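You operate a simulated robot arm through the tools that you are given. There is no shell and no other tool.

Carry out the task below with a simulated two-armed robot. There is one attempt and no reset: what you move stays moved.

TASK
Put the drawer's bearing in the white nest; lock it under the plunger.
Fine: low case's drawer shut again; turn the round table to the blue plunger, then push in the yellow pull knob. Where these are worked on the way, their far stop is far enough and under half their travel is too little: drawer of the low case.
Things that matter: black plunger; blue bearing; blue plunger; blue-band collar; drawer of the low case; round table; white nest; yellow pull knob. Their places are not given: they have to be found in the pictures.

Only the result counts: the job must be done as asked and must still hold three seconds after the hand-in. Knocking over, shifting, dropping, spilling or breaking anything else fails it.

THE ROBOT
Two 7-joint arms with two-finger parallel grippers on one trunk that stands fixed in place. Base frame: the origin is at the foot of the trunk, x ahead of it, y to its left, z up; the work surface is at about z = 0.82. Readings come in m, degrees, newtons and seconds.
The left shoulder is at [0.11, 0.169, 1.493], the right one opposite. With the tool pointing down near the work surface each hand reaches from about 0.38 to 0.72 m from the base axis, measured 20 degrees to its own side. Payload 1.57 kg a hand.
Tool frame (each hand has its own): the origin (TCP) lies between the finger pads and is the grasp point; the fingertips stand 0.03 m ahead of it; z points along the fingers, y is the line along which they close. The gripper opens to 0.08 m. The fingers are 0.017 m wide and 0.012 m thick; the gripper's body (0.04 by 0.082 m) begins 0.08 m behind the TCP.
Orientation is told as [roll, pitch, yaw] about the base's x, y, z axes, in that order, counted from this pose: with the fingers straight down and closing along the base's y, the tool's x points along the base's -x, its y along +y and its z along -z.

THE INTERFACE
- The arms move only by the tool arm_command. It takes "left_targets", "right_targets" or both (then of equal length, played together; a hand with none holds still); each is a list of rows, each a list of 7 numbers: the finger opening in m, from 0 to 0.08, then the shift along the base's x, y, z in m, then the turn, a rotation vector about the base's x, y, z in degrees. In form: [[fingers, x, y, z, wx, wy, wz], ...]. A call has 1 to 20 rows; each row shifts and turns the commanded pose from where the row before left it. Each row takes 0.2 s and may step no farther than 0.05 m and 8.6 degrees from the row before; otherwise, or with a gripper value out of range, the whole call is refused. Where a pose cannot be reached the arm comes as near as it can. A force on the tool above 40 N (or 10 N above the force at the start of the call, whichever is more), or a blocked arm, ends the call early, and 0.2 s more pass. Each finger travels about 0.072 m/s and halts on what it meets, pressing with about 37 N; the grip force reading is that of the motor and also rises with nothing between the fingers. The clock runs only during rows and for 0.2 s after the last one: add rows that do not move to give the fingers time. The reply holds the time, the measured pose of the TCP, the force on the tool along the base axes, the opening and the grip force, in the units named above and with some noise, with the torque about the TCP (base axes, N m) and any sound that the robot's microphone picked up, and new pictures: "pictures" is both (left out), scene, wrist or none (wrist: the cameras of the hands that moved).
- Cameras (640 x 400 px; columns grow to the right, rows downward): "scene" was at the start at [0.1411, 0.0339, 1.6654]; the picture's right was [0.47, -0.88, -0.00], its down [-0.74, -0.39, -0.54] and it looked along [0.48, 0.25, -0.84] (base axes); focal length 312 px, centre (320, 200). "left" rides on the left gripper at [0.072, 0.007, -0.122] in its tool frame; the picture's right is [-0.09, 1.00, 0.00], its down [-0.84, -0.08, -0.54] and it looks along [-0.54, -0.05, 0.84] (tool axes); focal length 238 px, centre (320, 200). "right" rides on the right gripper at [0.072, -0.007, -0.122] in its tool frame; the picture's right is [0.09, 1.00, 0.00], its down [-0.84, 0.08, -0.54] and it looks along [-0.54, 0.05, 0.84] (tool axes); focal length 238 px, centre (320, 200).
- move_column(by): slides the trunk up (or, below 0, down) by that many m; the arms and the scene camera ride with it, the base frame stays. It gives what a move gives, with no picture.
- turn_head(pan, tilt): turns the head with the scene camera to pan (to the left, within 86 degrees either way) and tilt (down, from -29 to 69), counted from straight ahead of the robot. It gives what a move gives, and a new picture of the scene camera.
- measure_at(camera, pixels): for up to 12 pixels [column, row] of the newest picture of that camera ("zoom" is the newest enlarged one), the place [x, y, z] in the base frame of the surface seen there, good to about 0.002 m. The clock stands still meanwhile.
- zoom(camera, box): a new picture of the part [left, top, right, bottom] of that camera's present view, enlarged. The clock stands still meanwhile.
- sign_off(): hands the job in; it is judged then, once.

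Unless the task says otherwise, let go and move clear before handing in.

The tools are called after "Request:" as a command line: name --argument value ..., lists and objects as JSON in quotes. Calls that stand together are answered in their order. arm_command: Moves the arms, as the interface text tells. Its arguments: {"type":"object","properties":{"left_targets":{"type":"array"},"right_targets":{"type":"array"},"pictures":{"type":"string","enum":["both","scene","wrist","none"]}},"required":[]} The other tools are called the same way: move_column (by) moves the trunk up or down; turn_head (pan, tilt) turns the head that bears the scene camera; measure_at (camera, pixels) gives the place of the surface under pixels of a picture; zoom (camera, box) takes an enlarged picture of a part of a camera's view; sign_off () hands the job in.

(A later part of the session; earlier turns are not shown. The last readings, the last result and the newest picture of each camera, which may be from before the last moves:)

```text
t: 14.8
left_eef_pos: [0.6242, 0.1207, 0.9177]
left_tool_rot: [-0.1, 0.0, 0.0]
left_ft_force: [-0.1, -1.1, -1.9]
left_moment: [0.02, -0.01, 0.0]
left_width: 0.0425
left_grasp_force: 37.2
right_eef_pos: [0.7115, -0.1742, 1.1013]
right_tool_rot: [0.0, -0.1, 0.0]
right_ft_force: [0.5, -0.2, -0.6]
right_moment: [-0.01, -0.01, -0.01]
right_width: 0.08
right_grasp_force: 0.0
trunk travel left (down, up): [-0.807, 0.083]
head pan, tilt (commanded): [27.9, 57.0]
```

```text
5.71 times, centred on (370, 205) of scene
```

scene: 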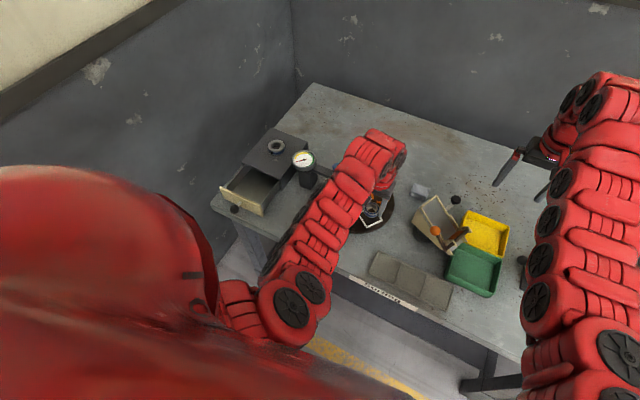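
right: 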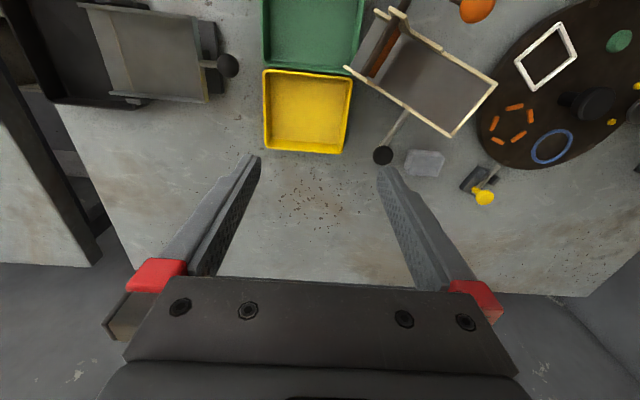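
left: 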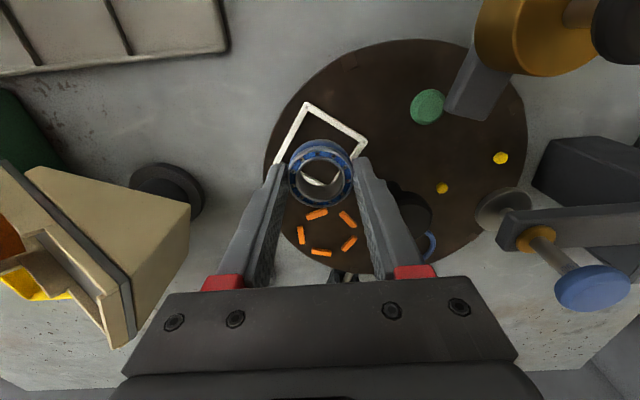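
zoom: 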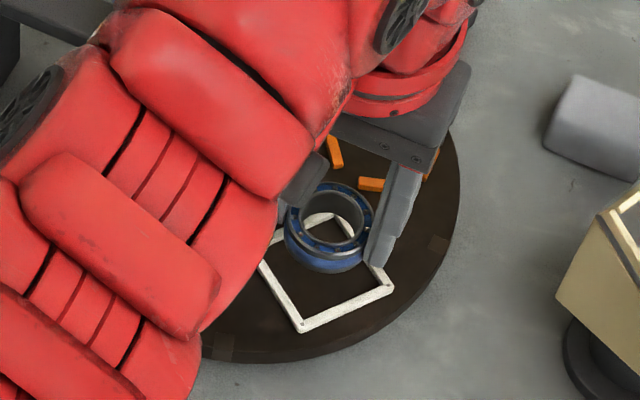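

The bearing bottom is about 27 mm above the frame top and looks aligned. I'll lower to just over the frame and re-check.

Request:
arm_command --left_targets '[[0.035, 0, -0.0005, -0.012, 0, 0, 0], [0.035, 0, 0, -0.011, 0, 0, 0], [0.035, 0, 0, 0, 0, 0, 0]]'

Request:
zoom --camera "left" --box '[260, 110, 380, 220]'

Request:
zoom --camera "scene" --box '[350, 190, 400, 230]'

```text
t: 15.6
left_eef_pos: [0.6253, 0.1192, 0.8934]
left_tool_rot: [0.0, 0.0, 0.0]
left_ft_force: [0.1, 0.1, -1.0]
left_moment: [0.01, 0.0, 0.01]
left_width: 0.0425
left_grasp_force: 37.0
right_eef_pos: [0.7121, -0.1746, 1.1016]
right_tool_rot: [0.1, 0.0, -0.1]
right_ft_force: [-0.1, 0.0, -1.0]
right_moment: [-0.02, 0.03, 0.02]
right_width: 0.08
right_grasp_force: 0.0
trunk travel left (down, up): [-0.807, 0.083]
head pan, tilt (commanded): [27.9, 57.0]
```

scene: 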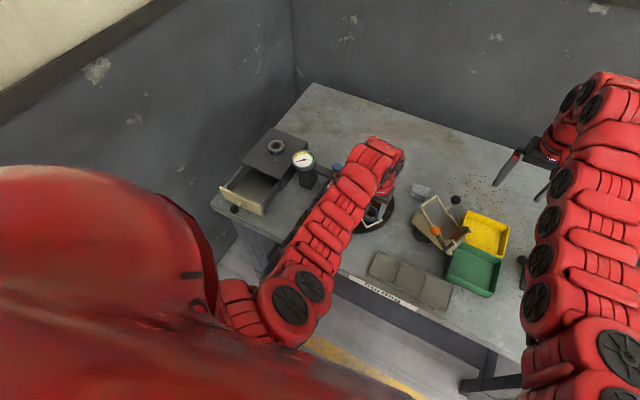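
left: 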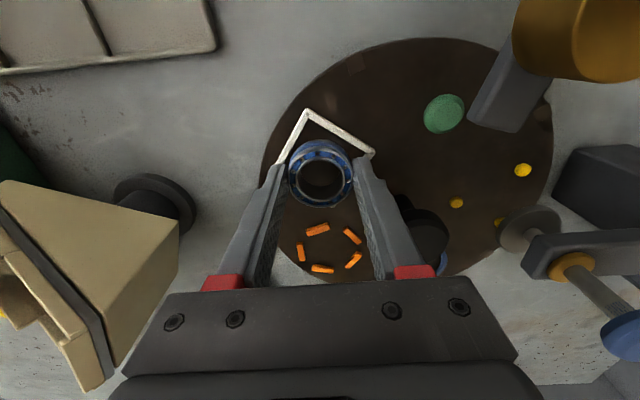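

```text
3.64 times, centred on (320, 165) of left
```

zoom: 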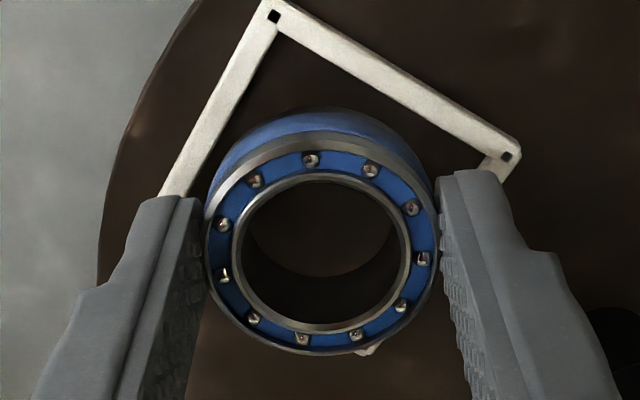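

```text
10.00 times, centred on (375, 210) of scene
```

zoom: 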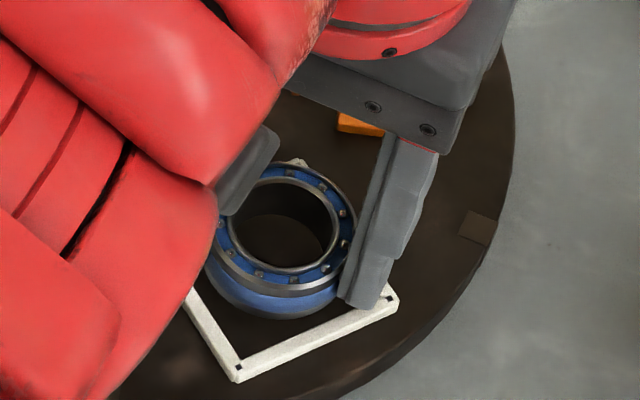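

The bearing is about 2–3 mm above the frame. I'll verify its centre against the nest corners from this view.

Request:
zoom --camera "left" --box '[270, 130, 370, 215]'

Request:
measure_at --camera "left" --pixels '[[307, 114], [372, 152], [320, 206], [320, 150], [293, 180], [349, 180], [300, 195], [341, 195], [303, 158], [338, 158]]'

```text
4.71 times, centred on (320, 172) of left
```

zoom: 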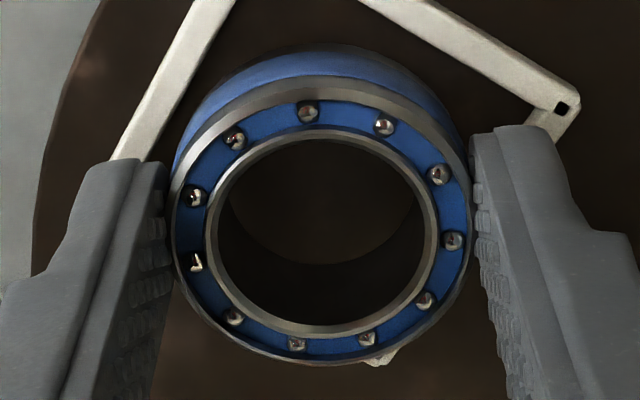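

```text
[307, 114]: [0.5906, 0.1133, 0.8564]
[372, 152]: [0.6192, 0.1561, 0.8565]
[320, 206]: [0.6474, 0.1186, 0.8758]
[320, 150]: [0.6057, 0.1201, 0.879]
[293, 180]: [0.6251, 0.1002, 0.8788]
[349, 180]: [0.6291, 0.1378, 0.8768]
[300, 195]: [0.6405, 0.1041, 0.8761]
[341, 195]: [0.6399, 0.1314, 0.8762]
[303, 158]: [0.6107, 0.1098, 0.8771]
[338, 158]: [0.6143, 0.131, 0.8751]
```

The bearing centre reads (0.626, 0.119), matching the nest centre. I'll lower it the last 9 mm in small steps.

Request:
arm_command --left_targets '[[0.035, 0, 0.0005, -0.004, 0, 0, 0], [0.035, 0, 0, -0.003, 0, 0, 0], [0.035, 0, 0, -0.0015, 0, 0, 0], [0.035, 0, 0, 0, 0, 0, 0]]'

Request:
zoom --camera "scene" --box '[350, 190, 400, 230]'

```text
t: 16.6
left_eef_pos: [0.6234, 0.1185, 0.8863]
left_tool_rot: [0.0, 0.0, 0.0]
left_ft_force: [2.5, 0.5, 5.3]
left_moment: [-0.02, 0.06, -0.04]
left_width: 0.0425
left_grasp_force: 36.8
right_eef_pos: [0.7101, -0.1744, 1.1013]
right_tool_rot: [0.0, 0.0, 0.0]
right_ft_force: [0.3, 0.0, -0.6]
right_moment: [-0.02, 0.01, 0.0]
right_width: 0.0801
right_grasp_force: 0.0
trunk travel left (down, up): [-0.807, 0.083]
head pan, tilt (commanded): [27.9, 57.0]
```

scene: 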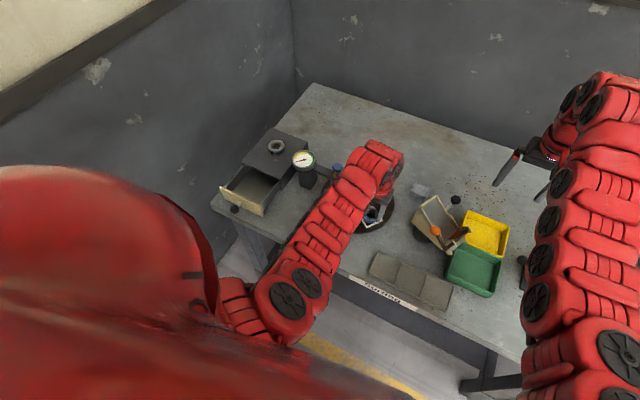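
left: 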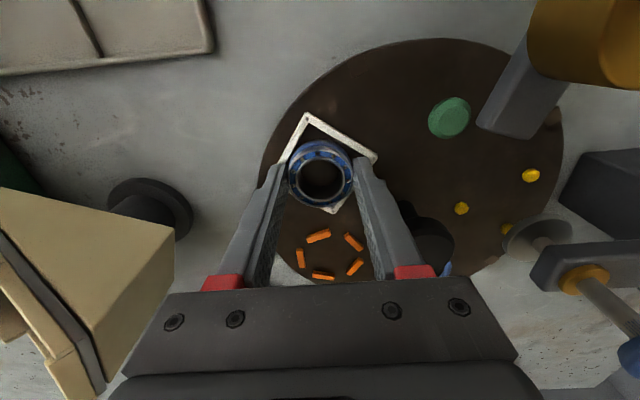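

```text
10.00 times, centred on (375, 210) of scene
```

zoom: 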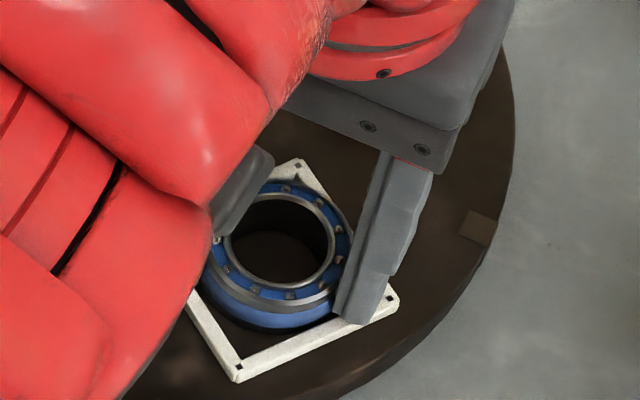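

There is a light 5 N contact at TCP z 0.886, which puts the bearing bottom at floor level inside the frame. I'll measure the bearing's top height to confirm it's seated.

Request:
measure_at --camera "left" --pixels '[[320, 206], [293, 180], [349, 180], [300, 195], [341, 195], [309, 152], [332, 152], [307, 118], [372, 157], [335, 212], [320, 185]]'

Request:
measure_at --camera "zoom" --pixels '[[290, 292], [230, 275], [340, 250], [285, 188], [280, 240], [298, 166], [237, 372], [388, 300], [205, 310], [300, 345], [275, 318]]'

```text
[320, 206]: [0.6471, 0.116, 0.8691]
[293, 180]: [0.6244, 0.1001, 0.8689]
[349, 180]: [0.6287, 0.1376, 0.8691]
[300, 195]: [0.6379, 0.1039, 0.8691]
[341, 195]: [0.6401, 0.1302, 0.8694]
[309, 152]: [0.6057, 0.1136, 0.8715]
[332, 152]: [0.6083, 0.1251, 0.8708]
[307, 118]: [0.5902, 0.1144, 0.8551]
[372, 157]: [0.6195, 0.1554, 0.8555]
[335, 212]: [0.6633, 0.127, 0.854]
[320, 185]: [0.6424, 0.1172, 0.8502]
```

```text
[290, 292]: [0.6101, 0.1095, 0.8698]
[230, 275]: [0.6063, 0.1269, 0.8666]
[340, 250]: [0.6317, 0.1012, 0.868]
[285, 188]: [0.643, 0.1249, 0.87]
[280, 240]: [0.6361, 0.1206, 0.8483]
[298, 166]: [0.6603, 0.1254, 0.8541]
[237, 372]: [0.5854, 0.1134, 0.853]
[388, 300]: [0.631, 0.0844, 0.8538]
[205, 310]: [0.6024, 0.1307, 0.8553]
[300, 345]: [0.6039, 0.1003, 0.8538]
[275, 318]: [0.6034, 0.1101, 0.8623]
```

The bearing top reads 0.869 and its centre (0.626, 0.119), so it is seated on the nest floor. I'll release and lift straight up.

Request:
arm_command --left_targets '[[0.05, 0, 0, 0.0005, 0, 0, 0], [0.054, 0, 0, 0.0005, 0, 0, 0], [0.054, 0, 0, 0.02, 0, 0, 0], [0.054, 0, 0, 0.03, 0, 0, 0], [0.054, 0, 0, 0.04, 0, 0, 0], [0.054, 0, 0, 0.04, 0, 0, 0]]'

Request:
zoom --camera "left" --box '[230, 60, 430, 220]'

```text
t: 18.0
left_eef_pos: [0.6226, 0.1197, 1.0166]
left_tool_rot: [0.0, 0.0, 0.0]
left_ft_force: [-0.2, -0.2, -0.5]
left_moment: [-0.01, 0.05, 0.0]
left_width: 0.0541
left_grasp_force: 0.1
right_eef_pos: [0.7108, -0.1746, 1.1006]
right_tool_rot: [0.0, 0.2, 0.1]
right_ft_force: [-0.7, 0.2, 0.5]
right_moment: [-0.02, -0.01, 0.01]
right_width: 0.0802
right_grasp_force: 0.1
trunk travel left (down, up): [-0.807, 0.083]
head pan, tilt (commanded): [27.9, 57.0]
```

scene: 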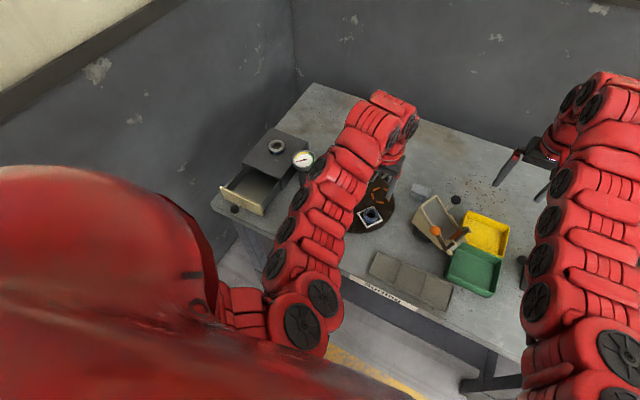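
left: 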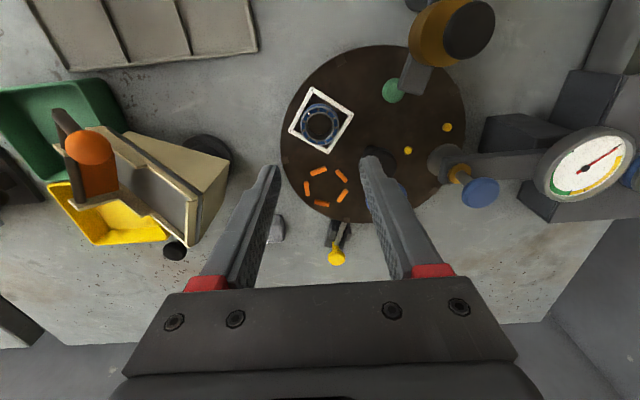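

```text
2.50 times, centred on (330, 140) of left
```

zoom: 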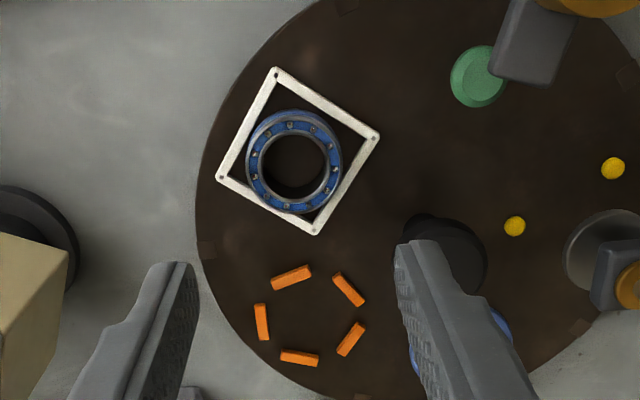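

The bearing sits inside the white frame. Next I'll bring the left hand back toward the drawer to push it shut.

Request:
arm_command --left_targets '[[0.04, 0, 0.03, 0, 0, 0, 0], [0.02, -0.003, 0.04, 0, 0, 0, 0], [0.0, -0.003, 0.04, 0, 0, 0, 0], [0.0, -0.003, 0.04, 0, 0, 0, 0], [0.0, -0.003, 0.04, 0, 0, 0, 0], [0.0, -0.015, 0.04, -0.005, 0, 0, 0], [0.0, -0.025, 0.04, -0.01, 0, 0, 0], [0.0, -0.03, 0.035, -0.01, 0, 0, 0], [0.0, -0.035, 0.03, -0.01, 0, 0, 0], [0.0, -0.035, 0.02, -0.01, 0, 0, 0], [0, 0, 0, 0, 0, 0, 0]]'

```text
t: 20.4
left_eef_pos: [0.4703, 0.4722, 0.97]
left_tool_rot: [0.0, 0.0, 0.0]
left_ft_force: [0.3, -1.2, -0.7]
left_moment: [-0.01, -0.04, -0.01]
left_width: 0.0001
left_grasp_force: 21.4
right_eef_pos: [0.7125, -0.1748, 1.101]
right_tool_rot: [0.0, 0.0, 0.0]
right_ft_force: [0.0, -0.3, 0.3]
right_moment: [0.05, 0.01, 0.0]
right_width: 0.08
right_grasp_force: 0.0
trunk travel left (down, up): [-0.807, 0.083]
head pan, tilt (commanded): [27.9, 57.0]
```

scene: 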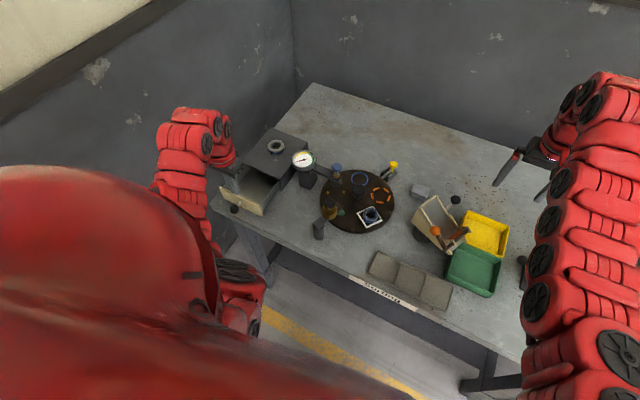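
left: 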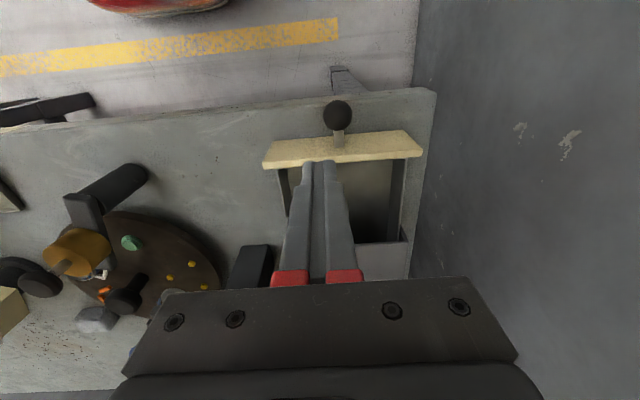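

The knob shows at (337,115). I'll move the closed fingers in front of it and lower them to knob height.

Request:
arm_command --left_targets '[[0.0, -0.028, 0.009, -0.01, 0, 0, 0], [0.0, -0.028, 0.009, -0.01, 0, 0, 0], [0, 0, 0, -0.04, 0, 0, 0], [0, 0, 0, -0.045, 0, 0, 0], [0, 0, 0, 0, 0, 0, 0]]'

Request:
measure_at --camera "left" --pixels '[[320, 190], [320, 200], [320, 215], [320, 230]]'

```text
t: 21.6
left_eef_pos: [0.4146, 0.4914, 0.8651]
left_tool_rot: [0.1, 0.0, 0.0]
left_ft_force: [-0.4, 0.0, 0.2]
left_moment: [-0.02, 0.0, -0.03]
left_width: 0.0
left_grasp_force: 21.2
right_eef_pos: [0.7121, -0.175, 1.1024]
right_tool_rot: [0.1, 0.1, 0.0]
right_ft_force: [-0.5, 0.2, 0.7]
right_moment: [0.0, -0.04, 0.01]
right_width: 0.0799
right_grasp_force: 0.0
trunk travel left (down, up): [-0.807, 0.083]
head pan, tilt (commanded): [27.9, 57.0]
```

scene: 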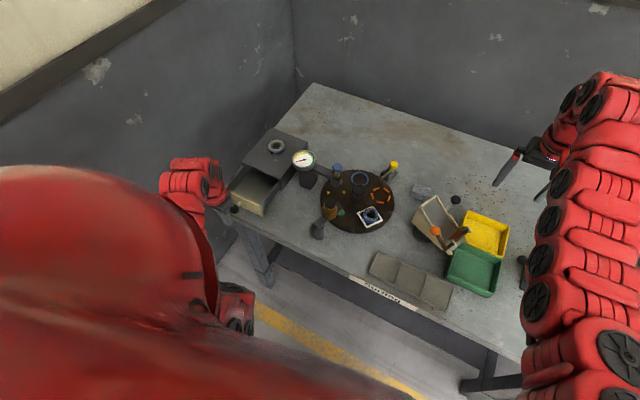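
left: 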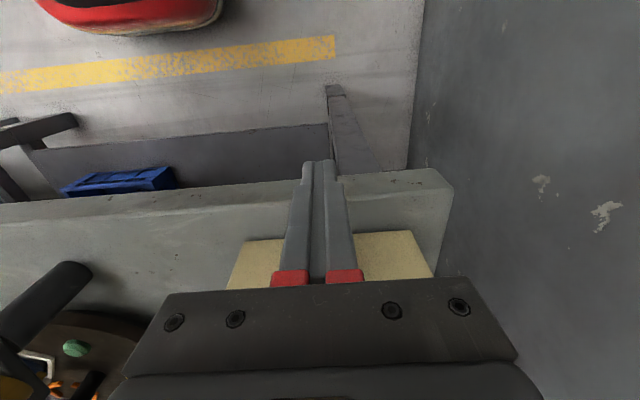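

```text
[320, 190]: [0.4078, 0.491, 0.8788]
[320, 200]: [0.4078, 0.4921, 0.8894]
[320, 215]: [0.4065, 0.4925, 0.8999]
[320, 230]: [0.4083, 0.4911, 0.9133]
```

The closed fingers stand in front of the knob at x 0.415. Now pushing the drawer in along +x.

Request:
arm_command --left_targets '[[0, 0.012, -0.001, -0.002, 0, 0, 0], [0, 0.014, 0, 0, 0, 0, 0], [0, 0.015, 0, 0, 0, 0, 0], [0, 0.015, 0, 0, 0, 0, 0], [0, 0.015, 0, 0, 0, 0, 0], [0, 0.015, 0, 0, 0, 0, 0], [0, 0.015, 0, 0, 0, 0, 0], [0, 0.012, 0, 0, 0, 0, 0]]'

```text
t: 23.4
left_eef_pos: [0.5291, 0.4892, 0.8638]
left_tool_rot: [-0.1, 0.1, -0.1]
left_ft_force: [0.3, 0.3, -1.1]
left_moment: [-0.01, 0.0, 0.0]
left_width: 0.0
left_grasp_force: 20.8
right_eef_pos: [0.7105, -0.1754, 1.101]
right_tool_rot: [0.0, 0.0, 0.0]
right_ft_force: [-0.4, -0.1, 0.5]
right_moment: [-0.01, -0.02, -0.02]
right_width: 0.0799
right_grasp_force: 0.1
trunk travel left (down, up): [-0.807, 0.083]
head pan, tilt (commanded): [27.9, 57.0]
```

scene: 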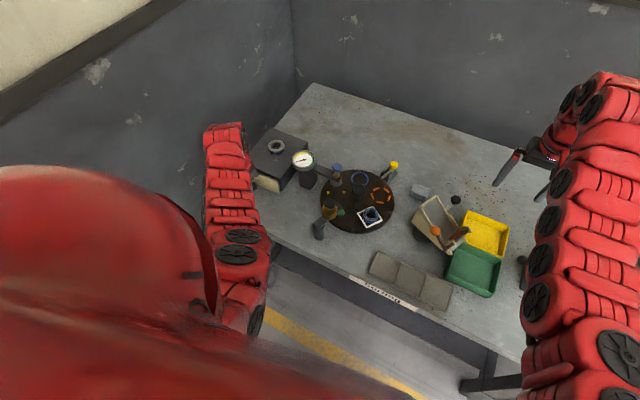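
left: 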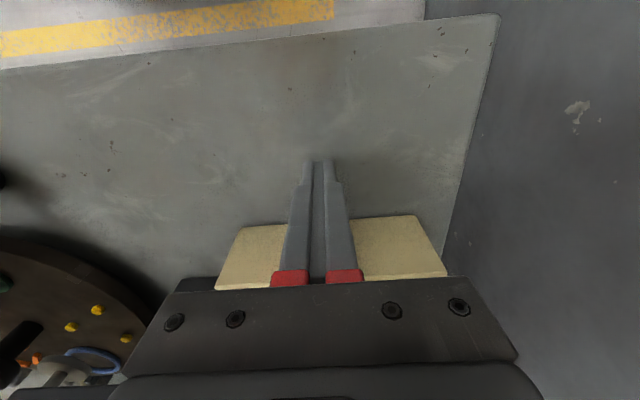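

The drawer is nearly in, with no stop force yet. I'll push on gently until it meets the stop.

Request:
arm_command --left_targets '[[0, 0.006, 0, 0, 0, 0, 0], [0, 0.005, 0, 0, 0, 0, 0], [0, 0.003, 0, 0, 0, 0, 0], [0, 0.003, 0, 0, 0, 0, 0]]' --pictures "wrist"

```text
t: 24.4
left_eef_pos: [0.5378, 0.4915, 0.863]
left_tool_rot: [-0.1, 0.5, 0.2]
left_ft_force: [-37.5, -1.9, -5.5]
left_moment: [0.5, 0.14, -0.06]
left_width: 0.0001
left_grasp_force: 21.5
right_eef_pos: [0.708, -0.1737, 1.1047]
right_tool_rot: [0.0, -0.1, 0.0]
right_ft_force: [-0.7, -0.2, 0.1]
right_moment: [-0.06, -0.05, 0.01]
right_width: 0.08
right_grasp_force: 0.0
trunk travel left (down, up): [-0.807, 0.083]
head pan, tilt (commanded): [27.9, 57.0]
```

left: 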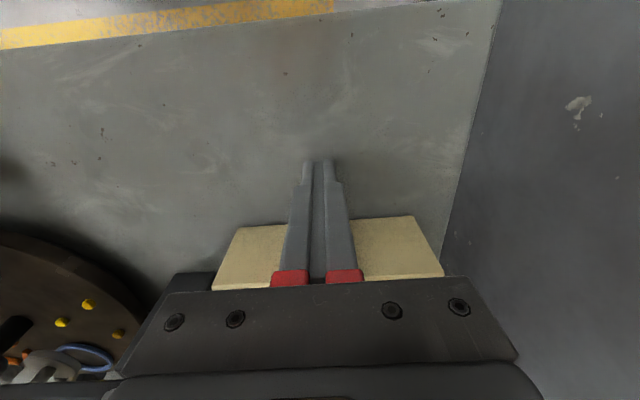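

The stop is reached (37 N, x 0.538), so the drawer is shut. I'll back off, rise, and check the case and collar.

Request:
arm_command --left_targets '[[0, -0.015, 0, 0, 0, 0, 0], [0, -0.012, 0, 0, 0, 0, 0], [0, 0, 0, 0.04, 0, 0, 0], [0.04, 0, 0, 0.04, 0, 0, 0], [0.08, 0.01, 0, 0.04, 0, 0, 0], [0.08, 0, 0, 0.02, 0, 0, 0]]'

Request:
measure_at --camera "left" --pixels '[[320, 150], [288, 165]]'

Request:
zoom --camera "scene" --box '[230, 110, 430, 250]'

```text
t: 25.8
left_eef_pos: [0.5272, 0.4899, 1.0043]
left_tool_rot: [-0.1, -0.1, -0.1]
left_ft_force: [0.6, 0.7, -0.3]
left_moment: [0.02, 0.02, -0.02]
left_width: 0.0801
left_grasp_force: 0.1
right_eef_pos: [0.7112, -0.1738, 1.1014]
right_tool_rot: [0.1, 0.0, 0.0]
right_ft_force: [0.2, 0.4, -0.2]
right_moment: [0.01, 0.0, 0.01]
right_width: 0.08
right_grasp_force: 0.1
trunk travel left (down, up): [-0.807, 0.083]
head pan, tilt (commanded): [27.9, 57.0]
```

scene: 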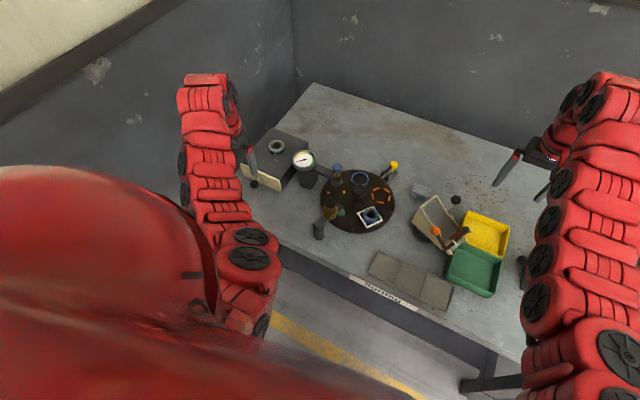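
left: 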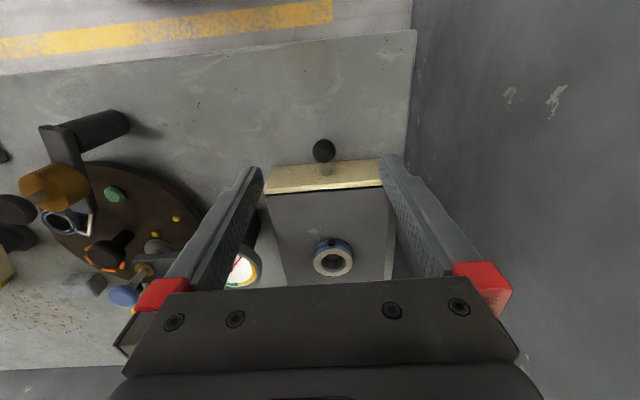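

```text
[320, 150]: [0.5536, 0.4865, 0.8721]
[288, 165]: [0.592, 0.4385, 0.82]
```

```text
2.86 times, centred on (330, 180) of scene
```

zoom: 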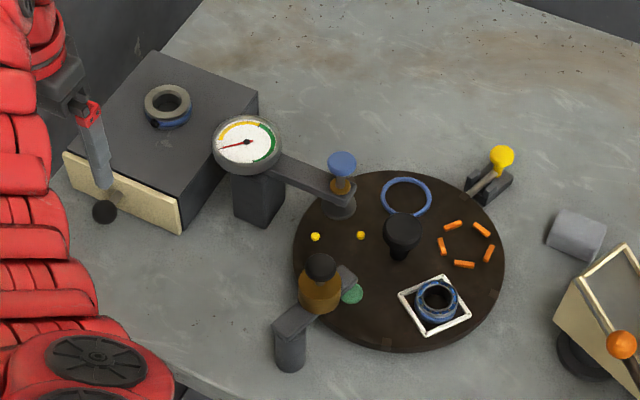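

The drawer is shut, the collar is untouched and the bearing sits in the white nest. Now I'll inspect the yellow pull knob from the right hand's camera and the scene camera.

Request:
zoom --camera "right" --box '[440, 140, 540, 220]'

Request:
measure_at --camera "zoom" --pixels '[[320, 200], [280, 180], [300, 240], [330, 240], [350, 160]]'

Request:
zoom --camera "scene" --box '[370, 150, 410, 182]'

Request:
measure_at --camera "zoom" --pixels '[[380, 165], [380, 145], [340, 165], [420, 165], [370, 235], [330, 270], [290, 300], [245, 345], [220, 360], [340, 330], [270, 270], [400, 270]]'

```text
5.00 times, centred on (490, 180) of right
```

zoom: 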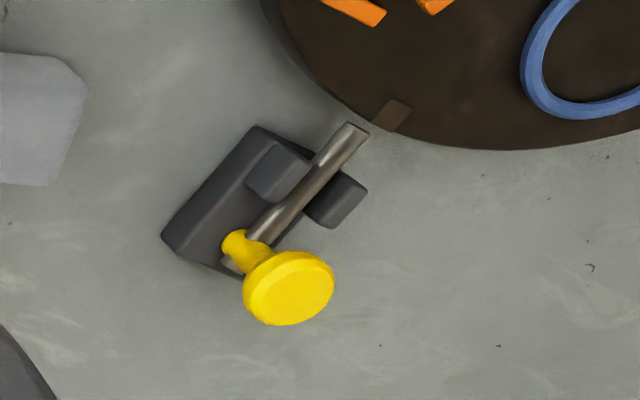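

```text
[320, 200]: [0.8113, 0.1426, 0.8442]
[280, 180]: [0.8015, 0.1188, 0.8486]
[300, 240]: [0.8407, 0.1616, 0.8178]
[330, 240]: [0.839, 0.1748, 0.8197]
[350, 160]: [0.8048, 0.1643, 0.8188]
```

```text
12.50 times, centred on (390, 166) of scene
```

zoom: 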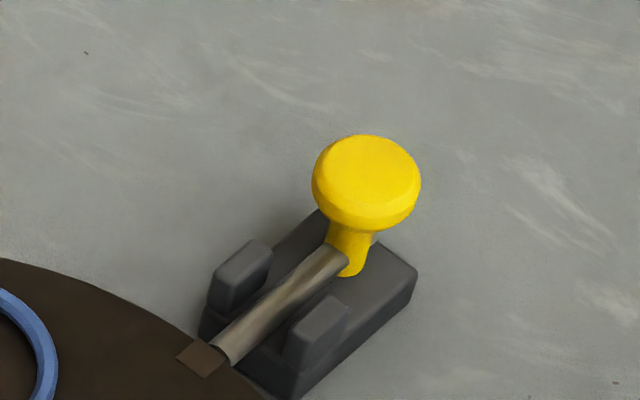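

```text
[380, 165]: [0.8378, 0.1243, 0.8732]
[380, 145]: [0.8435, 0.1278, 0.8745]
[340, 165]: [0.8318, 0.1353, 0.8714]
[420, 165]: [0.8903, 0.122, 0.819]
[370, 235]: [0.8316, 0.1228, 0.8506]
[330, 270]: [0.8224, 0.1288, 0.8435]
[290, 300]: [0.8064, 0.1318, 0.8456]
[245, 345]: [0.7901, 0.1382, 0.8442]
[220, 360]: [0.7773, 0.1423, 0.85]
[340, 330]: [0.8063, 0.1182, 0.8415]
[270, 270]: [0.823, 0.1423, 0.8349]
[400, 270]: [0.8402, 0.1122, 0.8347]
```

In the right view the pin's tip at zoom (355,128) seems to stop just short of the table edge, so the pin may already be out. I'll zoom closer to settle this.

Request:
zoom --camera "right" --box '[485, 150, 535, 182]'

Request:
measure_at --camera "zoom" --pixels '[[250, 270], [265, 240], [280, 210], [290, 190], [310, 195], [330, 190], [350, 170], [370, 130], [300, 170], [420, 200]]'

Request:
zoom --camera "scene" --box '[374, 162, 398, 180]'

Request:
zoom --camera "left" --box '[0, 100, 250, 310]'

```text
12.50 times, centred on (510, 166) of right
```

zoom: 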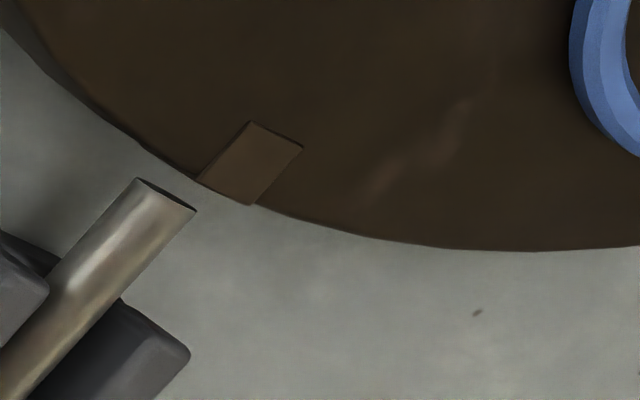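

```text
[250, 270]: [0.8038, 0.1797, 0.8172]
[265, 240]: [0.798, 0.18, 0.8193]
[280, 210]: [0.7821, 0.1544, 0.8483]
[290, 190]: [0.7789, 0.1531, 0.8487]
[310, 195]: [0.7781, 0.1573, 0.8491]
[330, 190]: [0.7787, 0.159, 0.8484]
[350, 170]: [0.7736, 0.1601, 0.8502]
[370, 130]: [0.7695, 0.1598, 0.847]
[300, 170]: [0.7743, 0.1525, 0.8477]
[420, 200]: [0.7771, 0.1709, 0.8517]
```

```text
16.00 times, centred on (386, 171) of scene
```

zoom: 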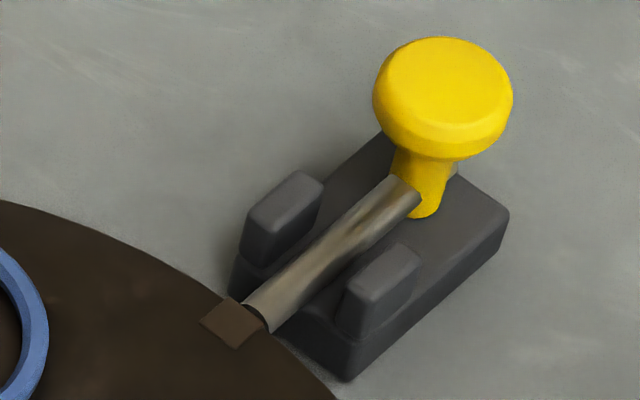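

```text
1.90 times, centred on (125, 205) of left
```

zoom: 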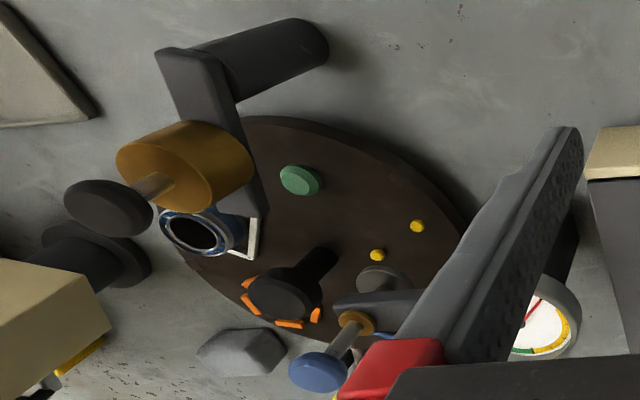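

The pin's flat tip is clearly outside the table edge, with a gap at zoom (200,195), so the table is already unlocked and I won't need to pull the knob first. Next I'll measure plunger clearances and the table centre before turning.

Request:
measure_at --camera "zoom" --pixels '[[380, 278], [362, 280], [405, 275], [380, 290], [240, 150], [200, 80], [262, 215], [262, 190], [300, 180], [417, 226], [378, 256], [285, 300]]'

Request:
zoom --camera "scene" --box '[310, 160, 370, 220]'

Request:
measure_at --camera "zoom" --pixels '[[306, 130], [306, 115], [275, 125], [340, 120], [310, 145], [250, 305], [290, 280], [340, 275], [345, 290], [345, 300], [365, 310], [435, 180]]'

```text
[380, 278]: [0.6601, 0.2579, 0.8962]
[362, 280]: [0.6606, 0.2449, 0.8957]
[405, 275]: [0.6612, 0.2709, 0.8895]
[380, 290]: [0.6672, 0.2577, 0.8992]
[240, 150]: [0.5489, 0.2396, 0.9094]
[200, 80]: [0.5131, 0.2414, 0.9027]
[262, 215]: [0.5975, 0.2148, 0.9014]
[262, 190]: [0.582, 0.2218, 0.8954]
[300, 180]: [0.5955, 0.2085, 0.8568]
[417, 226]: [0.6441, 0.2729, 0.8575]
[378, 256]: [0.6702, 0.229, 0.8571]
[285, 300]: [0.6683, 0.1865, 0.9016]
```

```text
6.67 times, centred on (340, 190) of scene
```

zoom: 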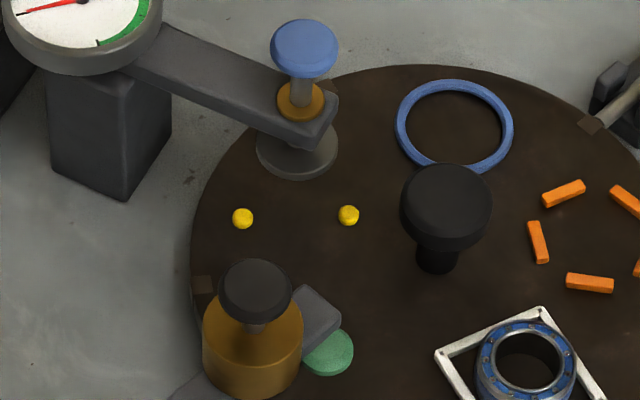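

```text
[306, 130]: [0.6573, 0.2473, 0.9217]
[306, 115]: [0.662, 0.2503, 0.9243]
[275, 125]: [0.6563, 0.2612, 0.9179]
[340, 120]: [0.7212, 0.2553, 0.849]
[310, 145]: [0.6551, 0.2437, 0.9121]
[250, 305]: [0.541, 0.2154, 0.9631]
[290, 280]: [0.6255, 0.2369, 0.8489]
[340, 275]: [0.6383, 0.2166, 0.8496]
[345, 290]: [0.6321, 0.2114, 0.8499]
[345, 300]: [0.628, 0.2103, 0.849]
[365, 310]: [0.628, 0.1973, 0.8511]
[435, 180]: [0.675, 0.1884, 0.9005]
```

The blue plunger's disc clears the bearing (disc bottom about 0.889, bearing top 0.869). The black plunger's arm is lower (about 0.90), so I'll turn counter-clockwise and keep the bearing away from it. First I'll bring the left hand above the table's centre knob.

Request:
arm_command --left_targets '[[0.06, 0.01, -0.04, 0.01, 0, 0, 0], [0.06, 0.015, -0.04, 0.01, 0, 0, 0], [0.06, 0.02, -0.04, 0, 0, 0, 0], [0.06, 0.02, -0.04, 0, 0, 0, 0], [0.06, 0.02, -0.04, 0, 0, 0, 0], [0.06, 0, -0.04, 0, 0, 0, 0], [0.06, 0, -0.04, 0, 0, 0, 0], [0.06, 0.015, -0.03, 0, 0, 0, 0], [0.06, 0, 0, 0, 0, 0, 0]]'

```text
t: 27.8
left_eef_pos: [0.6295, 0.1826, 1.0225]
left_tool_rot: [0.0, 0.0, 0.0]
left_ft_force: [0.6, -0.1, 0.2]
left_moment: [-0.02, 0.0, 0.03]
left_width: 0.06
left_grasp_force: 0.2
left hand out of reach, approached as far as the arm can: row 2
right_eef_pos: [0.7109, -0.1737, 1.1017]
right_tool_rot: [0.0, 0.0, 0.0]
right_ft_force: [0.0, -0.8, -0.3]
right_moment: [-0.02, -0.02, 0.03]
right_width: 0.0799
right_grasp_force: 0.1
trunk travel left (down, up): [-0.807, 0.083]
head pan, tilt (commanded): [27.9, 57.0]
```

scene: 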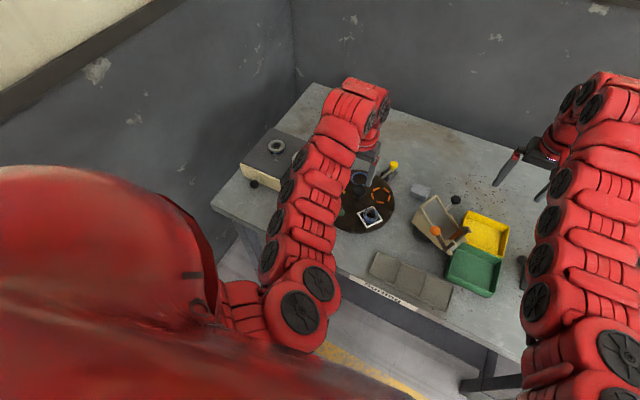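
left: 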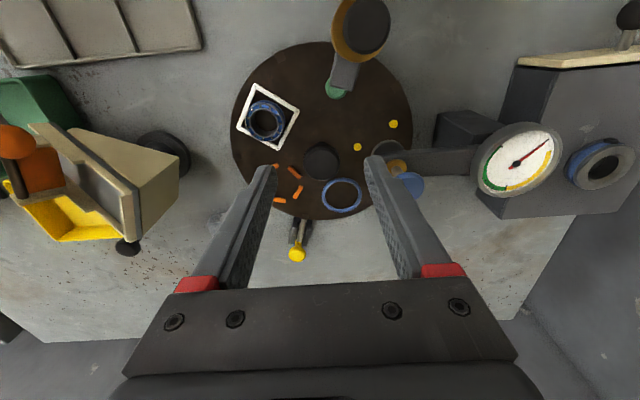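

This view shows the whole round table. I'll measure the rim, knob, nests, plunger and notch from it.

Request:
zoom --camera "left" --box '[220, 30, 430, 230]'

Request:
measure_at --camera "zoom" --pixels '[[320, 267], [288, 267], [352, 262], [322, 235], [322, 298], [316, 267], [365, 333], [222, 190], [130, 180], [490, 140], [360, 382], [215, 360]]'

Request:
measure_at --camera "left" --pixels '[[235, 135], [409, 125], [330, 217], [262, 62], [240, 175], [400, 165], [289, 212], [287, 217], [322, 160], [297, 254], [375, 40], [393, 124]]'

```text
2.00 times, centred on (325, 130) of left
```

zoom: 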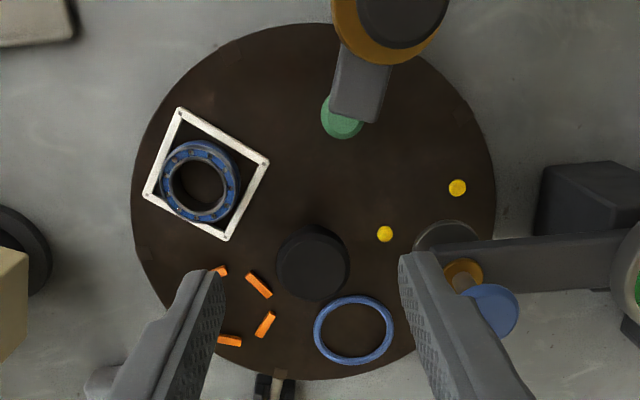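

```text
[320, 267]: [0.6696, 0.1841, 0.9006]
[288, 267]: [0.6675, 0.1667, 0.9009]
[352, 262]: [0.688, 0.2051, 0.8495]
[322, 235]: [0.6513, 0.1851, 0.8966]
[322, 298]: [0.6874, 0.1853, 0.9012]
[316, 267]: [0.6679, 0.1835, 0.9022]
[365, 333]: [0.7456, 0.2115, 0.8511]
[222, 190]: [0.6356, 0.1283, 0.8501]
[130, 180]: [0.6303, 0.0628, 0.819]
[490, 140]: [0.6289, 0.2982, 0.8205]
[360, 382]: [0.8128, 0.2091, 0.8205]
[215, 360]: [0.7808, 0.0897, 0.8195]
```

```text
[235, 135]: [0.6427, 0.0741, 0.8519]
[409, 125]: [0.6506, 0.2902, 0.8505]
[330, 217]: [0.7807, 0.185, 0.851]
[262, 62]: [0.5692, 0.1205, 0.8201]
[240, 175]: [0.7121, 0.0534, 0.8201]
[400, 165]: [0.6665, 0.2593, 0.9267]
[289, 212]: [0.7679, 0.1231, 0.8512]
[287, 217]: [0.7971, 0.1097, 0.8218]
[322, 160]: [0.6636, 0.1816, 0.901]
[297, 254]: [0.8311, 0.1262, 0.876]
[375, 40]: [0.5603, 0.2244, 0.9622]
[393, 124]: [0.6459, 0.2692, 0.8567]
```

The table centre is at about (0.669, 0.1805), knob diameter 41 mm, and the current notch lines up with the pin at -19.5°. The white nest at 234.6° needs +216° to reach the plunger. I'll centre the left hand over the knob and turn it to yaw -54°.

Request:
arm_command --left_targets '[[0.06, 0.02, -0.001, 0, 0, 0, -8], [0.06, 0.0195, -0.001, 0, 0, 0, -8], [0.06, 0, 0, 0, 0, 0, -8], [0.06, 0, 0, 0, 0, 0, -8], [0.06, 0, 0, 0, 0, 0, -8], [0.06, 0, 0, 0, 0, 0, -8], [0.06, 0, 0, 0, 0, 0, -6], [0.06, 0, 0, 0, 0, 0, 0]]'

```text
t: 29.6
left_eef_pos: [0.6702, 0.1787, 1.0204]
left_tool_rot: [0.0, 0.1, -54.2]
left_ft_force: [0.5, -0.8, 0.2]
left_moment: [0.02, 0.0, -0.02]
left_width: 0.06
left_grasp_force: 0.0
right_eef_pos: [0.7116, -0.174, 1.1005]
right_tool_rot: [0.1, 0.0, 0.1]
right_ft_force: [0.4, 0.3, -0.5]
right_moment: [0.01, 0.02, -0.02]
right_width: 0.0801
right_grasp_force: 0.1
trunk travel left (down, up): [-0.807, 0.083]
head pan, tilt (commanded): [27.9, 57.0]
```

scene: 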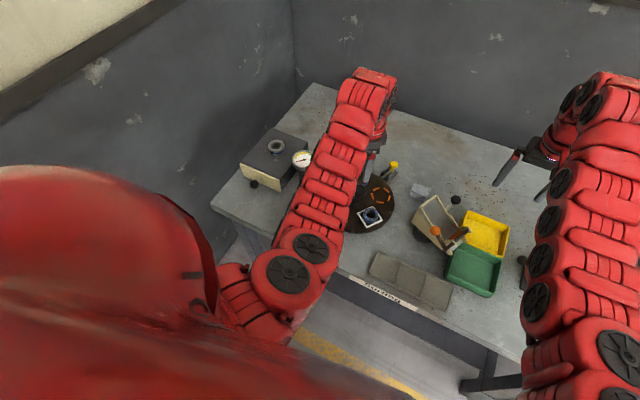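
left: 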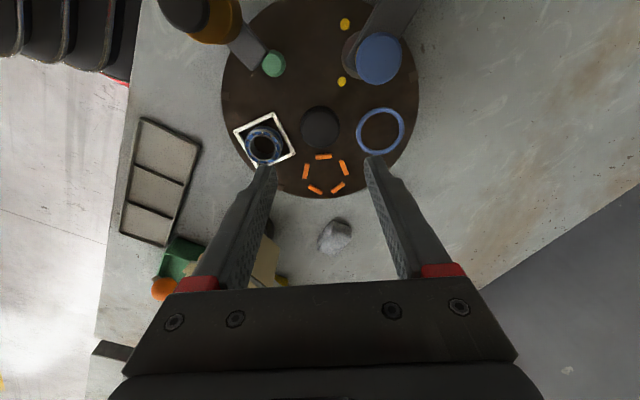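

The hand is at yaw -54° with the knob at (320,128) centred between the fingers. I'll re-measure the knob from here.

Request:
zoom --camera "left" --box '[280, 95, 360, 155]'

Request:
measure_at --camera "zoom" --pixels '[[320, 190], [200, 200], [430, 200], [315, 90], [315, 310], [260, 130], [380, 130], [260, 270], [380, 270]]'

```text
6.67 times, centred on (320, 125) of left
```

zoom: 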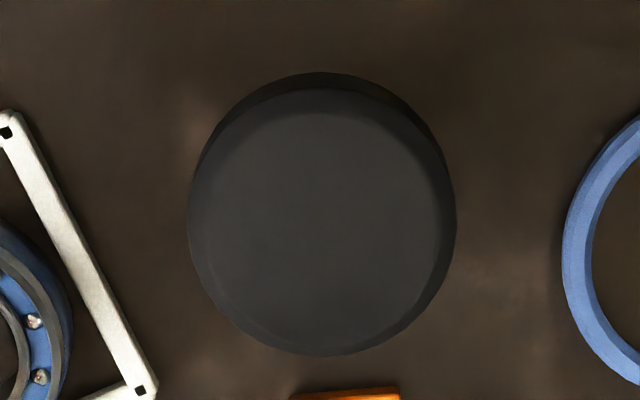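

```text
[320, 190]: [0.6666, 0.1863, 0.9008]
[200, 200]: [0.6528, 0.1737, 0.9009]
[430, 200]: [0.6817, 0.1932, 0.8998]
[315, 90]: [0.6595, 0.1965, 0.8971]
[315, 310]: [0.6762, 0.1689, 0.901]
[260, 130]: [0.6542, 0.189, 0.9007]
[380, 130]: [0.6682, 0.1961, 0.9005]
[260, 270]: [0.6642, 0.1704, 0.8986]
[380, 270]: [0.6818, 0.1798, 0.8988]
```

The knob centre reads (0.669, 0.1815), right under the TCP. I'll descend to z 0.89 and check clearance before closing.

Request:
arm_command --left_targets '[[0.06, 0, 0.001, -0.04, 0, 0, 0], [0.06, 0, 0, -0.04, 0, 0, 0], [0.06, 0, 0, -0.03, 0, 0, 0], [0.06, 0, 0, -0.02, 0, 0, 0], [0.06, 0, 0, 0, 0, 0, 0]]'

Request:
zoom --camera "scene" --box '[320, 150, 420, 240]'

```text
t: 30.8
left_eef_pos: [0.6697, 0.1786, 0.8922]
left_tool_rot: [0.0, 0.0, -54.0]
left_ft_force: [0.6, -0.2, -0.2]
left_moment: [0.01, -0.01, 0.0]
left_width: 0.0601
left_grasp_force: 0.1
right_eef_pos: [0.7117, -0.1745, 1.1015]
right_tool_rot: [0.0, 0.0, 0.0]
right_ft_force: [0.4, -0.4, 0.6]
right_moment: [-0.01, 0.01, 0.01]
right_width: 0.08
right_grasp_force: 0.0
trunk travel left (down, up): [-0.807, 0.083]
head pan, tilt (commanded): [27.9, 57.0]
```

scene: 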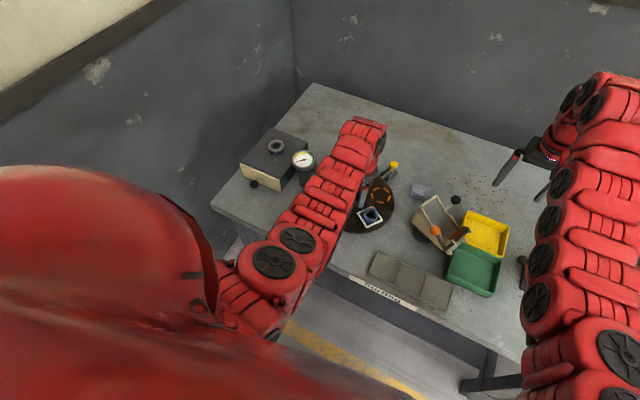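
left: 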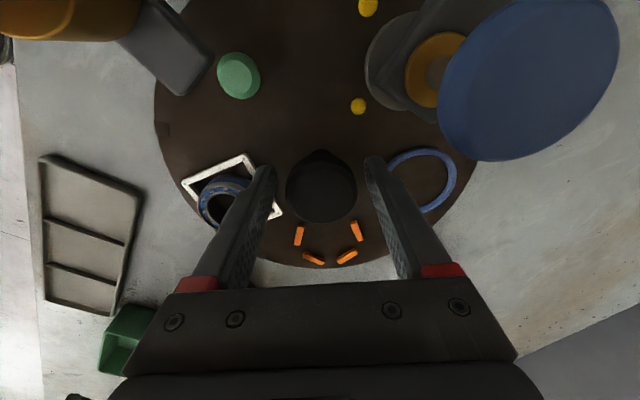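

```text
4.44 times, centred on (370, 195) of scene
```

zoom: 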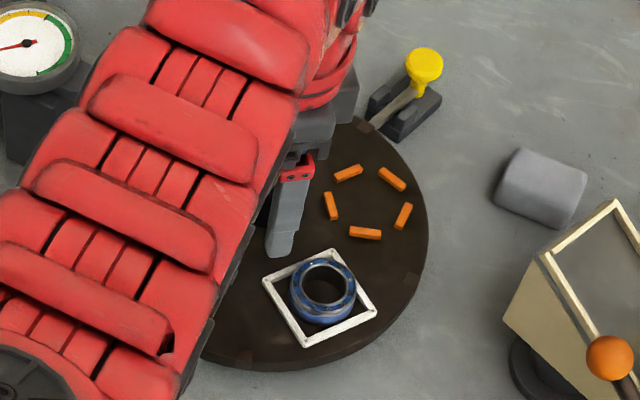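

The knob sits centred between the fingers and the bearing is clear of them. I'll close on the knob.

Request:
arm_command --left_targets '[[0.045, 0, 0.0005, -0.001, 0, 0, 0], [0.03, 0, 0, 0, 0, 0, 0], [0.03, 0, 0, 0, 0, 0, 0], [0.03, 0, 0, 0, 0, 0, 0]]' --pictures "wrist"

```text
t: 31.8
left_eef_pos: [0.6696, 0.1807, 0.8899]
left_tool_rot: [0.0, 0.1, -54.0]
left_ft_force: [-3.2, -0.5, -1.7]
left_moment: [-0.23, -0.08, 0.0]
left_width: 0.0416
left_grasp_force: 45.7
right_eef_pos: [0.7116, -0.1751, 1.1016]
right_tool_rot: [0.0, 0.0, 0.0]
right_ft_force: [0.5, -0.2, -0.7]
right_moment: [-0.02, -0.03, 0.02]
right_width: 0.0799
right_grasp_force: 0.1
trunk travel left (down, up): [-0.807, 0.083]
head pan, tilt (commanded): [27.9, 57.0]
```

left: 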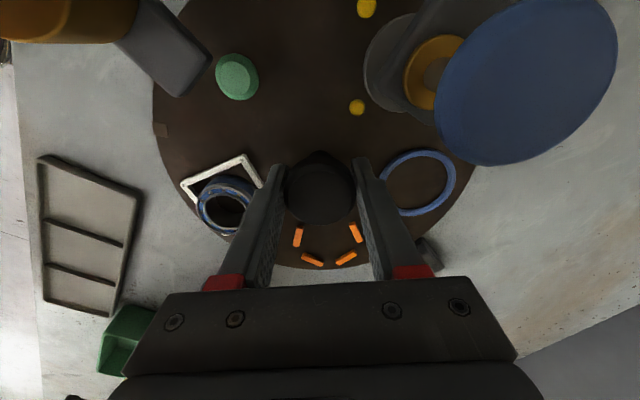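

The knob is gripped (41.6 mm) with low side load, so the centring is good. I'll start turning counter-clockwise slowly.

Request:
arm_command --left_targets '[[0.03, 0, 0, 0, 0, 0, 3], [0.03, 0, 0, 0, 0, 0, 4], [0.03, 0, 0, 0, 0, 0, 5], [0.03, 0, 0, 0, 0, 0, 6]]'

Request:
zoom --camera "scene" --box '[320, 150, 420, 240]'

```text
t: 32.8
left_eef_pos: [0.6704, 0.1804, 0.8906]
left_tool_rot: [-0.1, 0.1, -36.1]
left_ft_force: [-5.6, -5.1, -9.4]
left_moment: [-0.34, -0.52, -0.03]
left_width: 0.0412
left_grasp_force: 45.0
right_eef_pos: [0.7113, -0.175, 1.1009]
right_tool_rot: [0.0, 0.0, 0.0]
right_ft_force: [-0.2, 0.3, -0.1]
right_moment: [0.03, -0.03, -0.02]
right_width: 0.0797
right_grasp_force: 0.0
trunk travel left (down, up): [-0.807, 0.083]
head pan, tilt (commanded): [27.9, 57.0]
```

scene: 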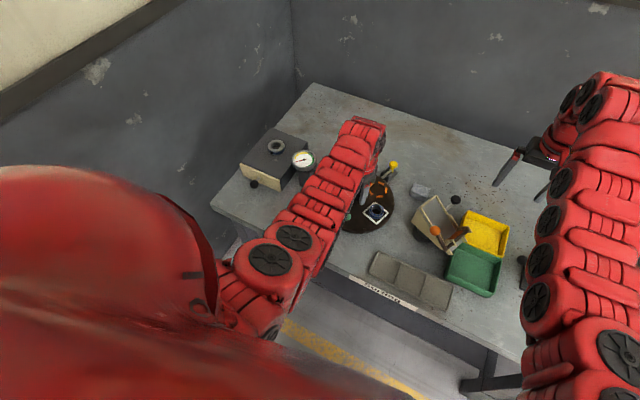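
left: 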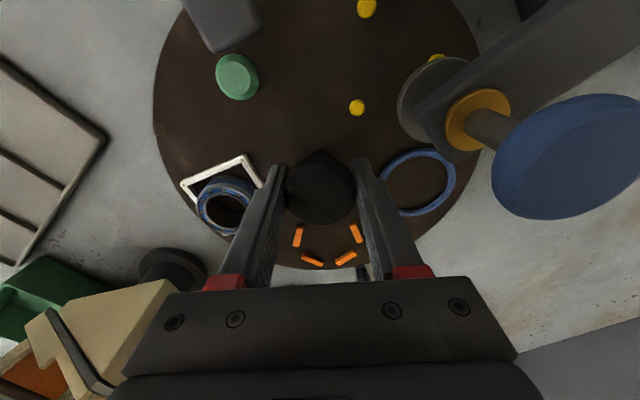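

```text
4.44 times, centred on (370, 195) of scene
```

zoom: 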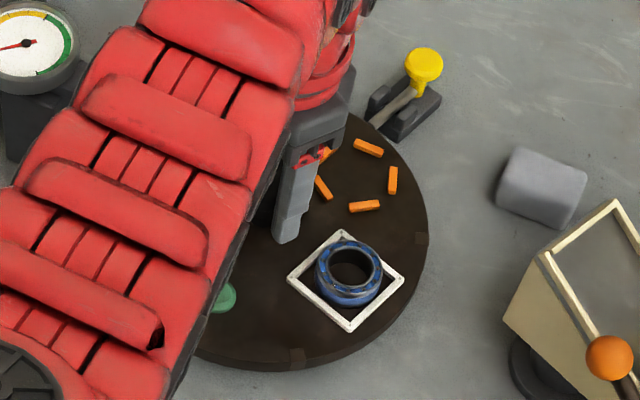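

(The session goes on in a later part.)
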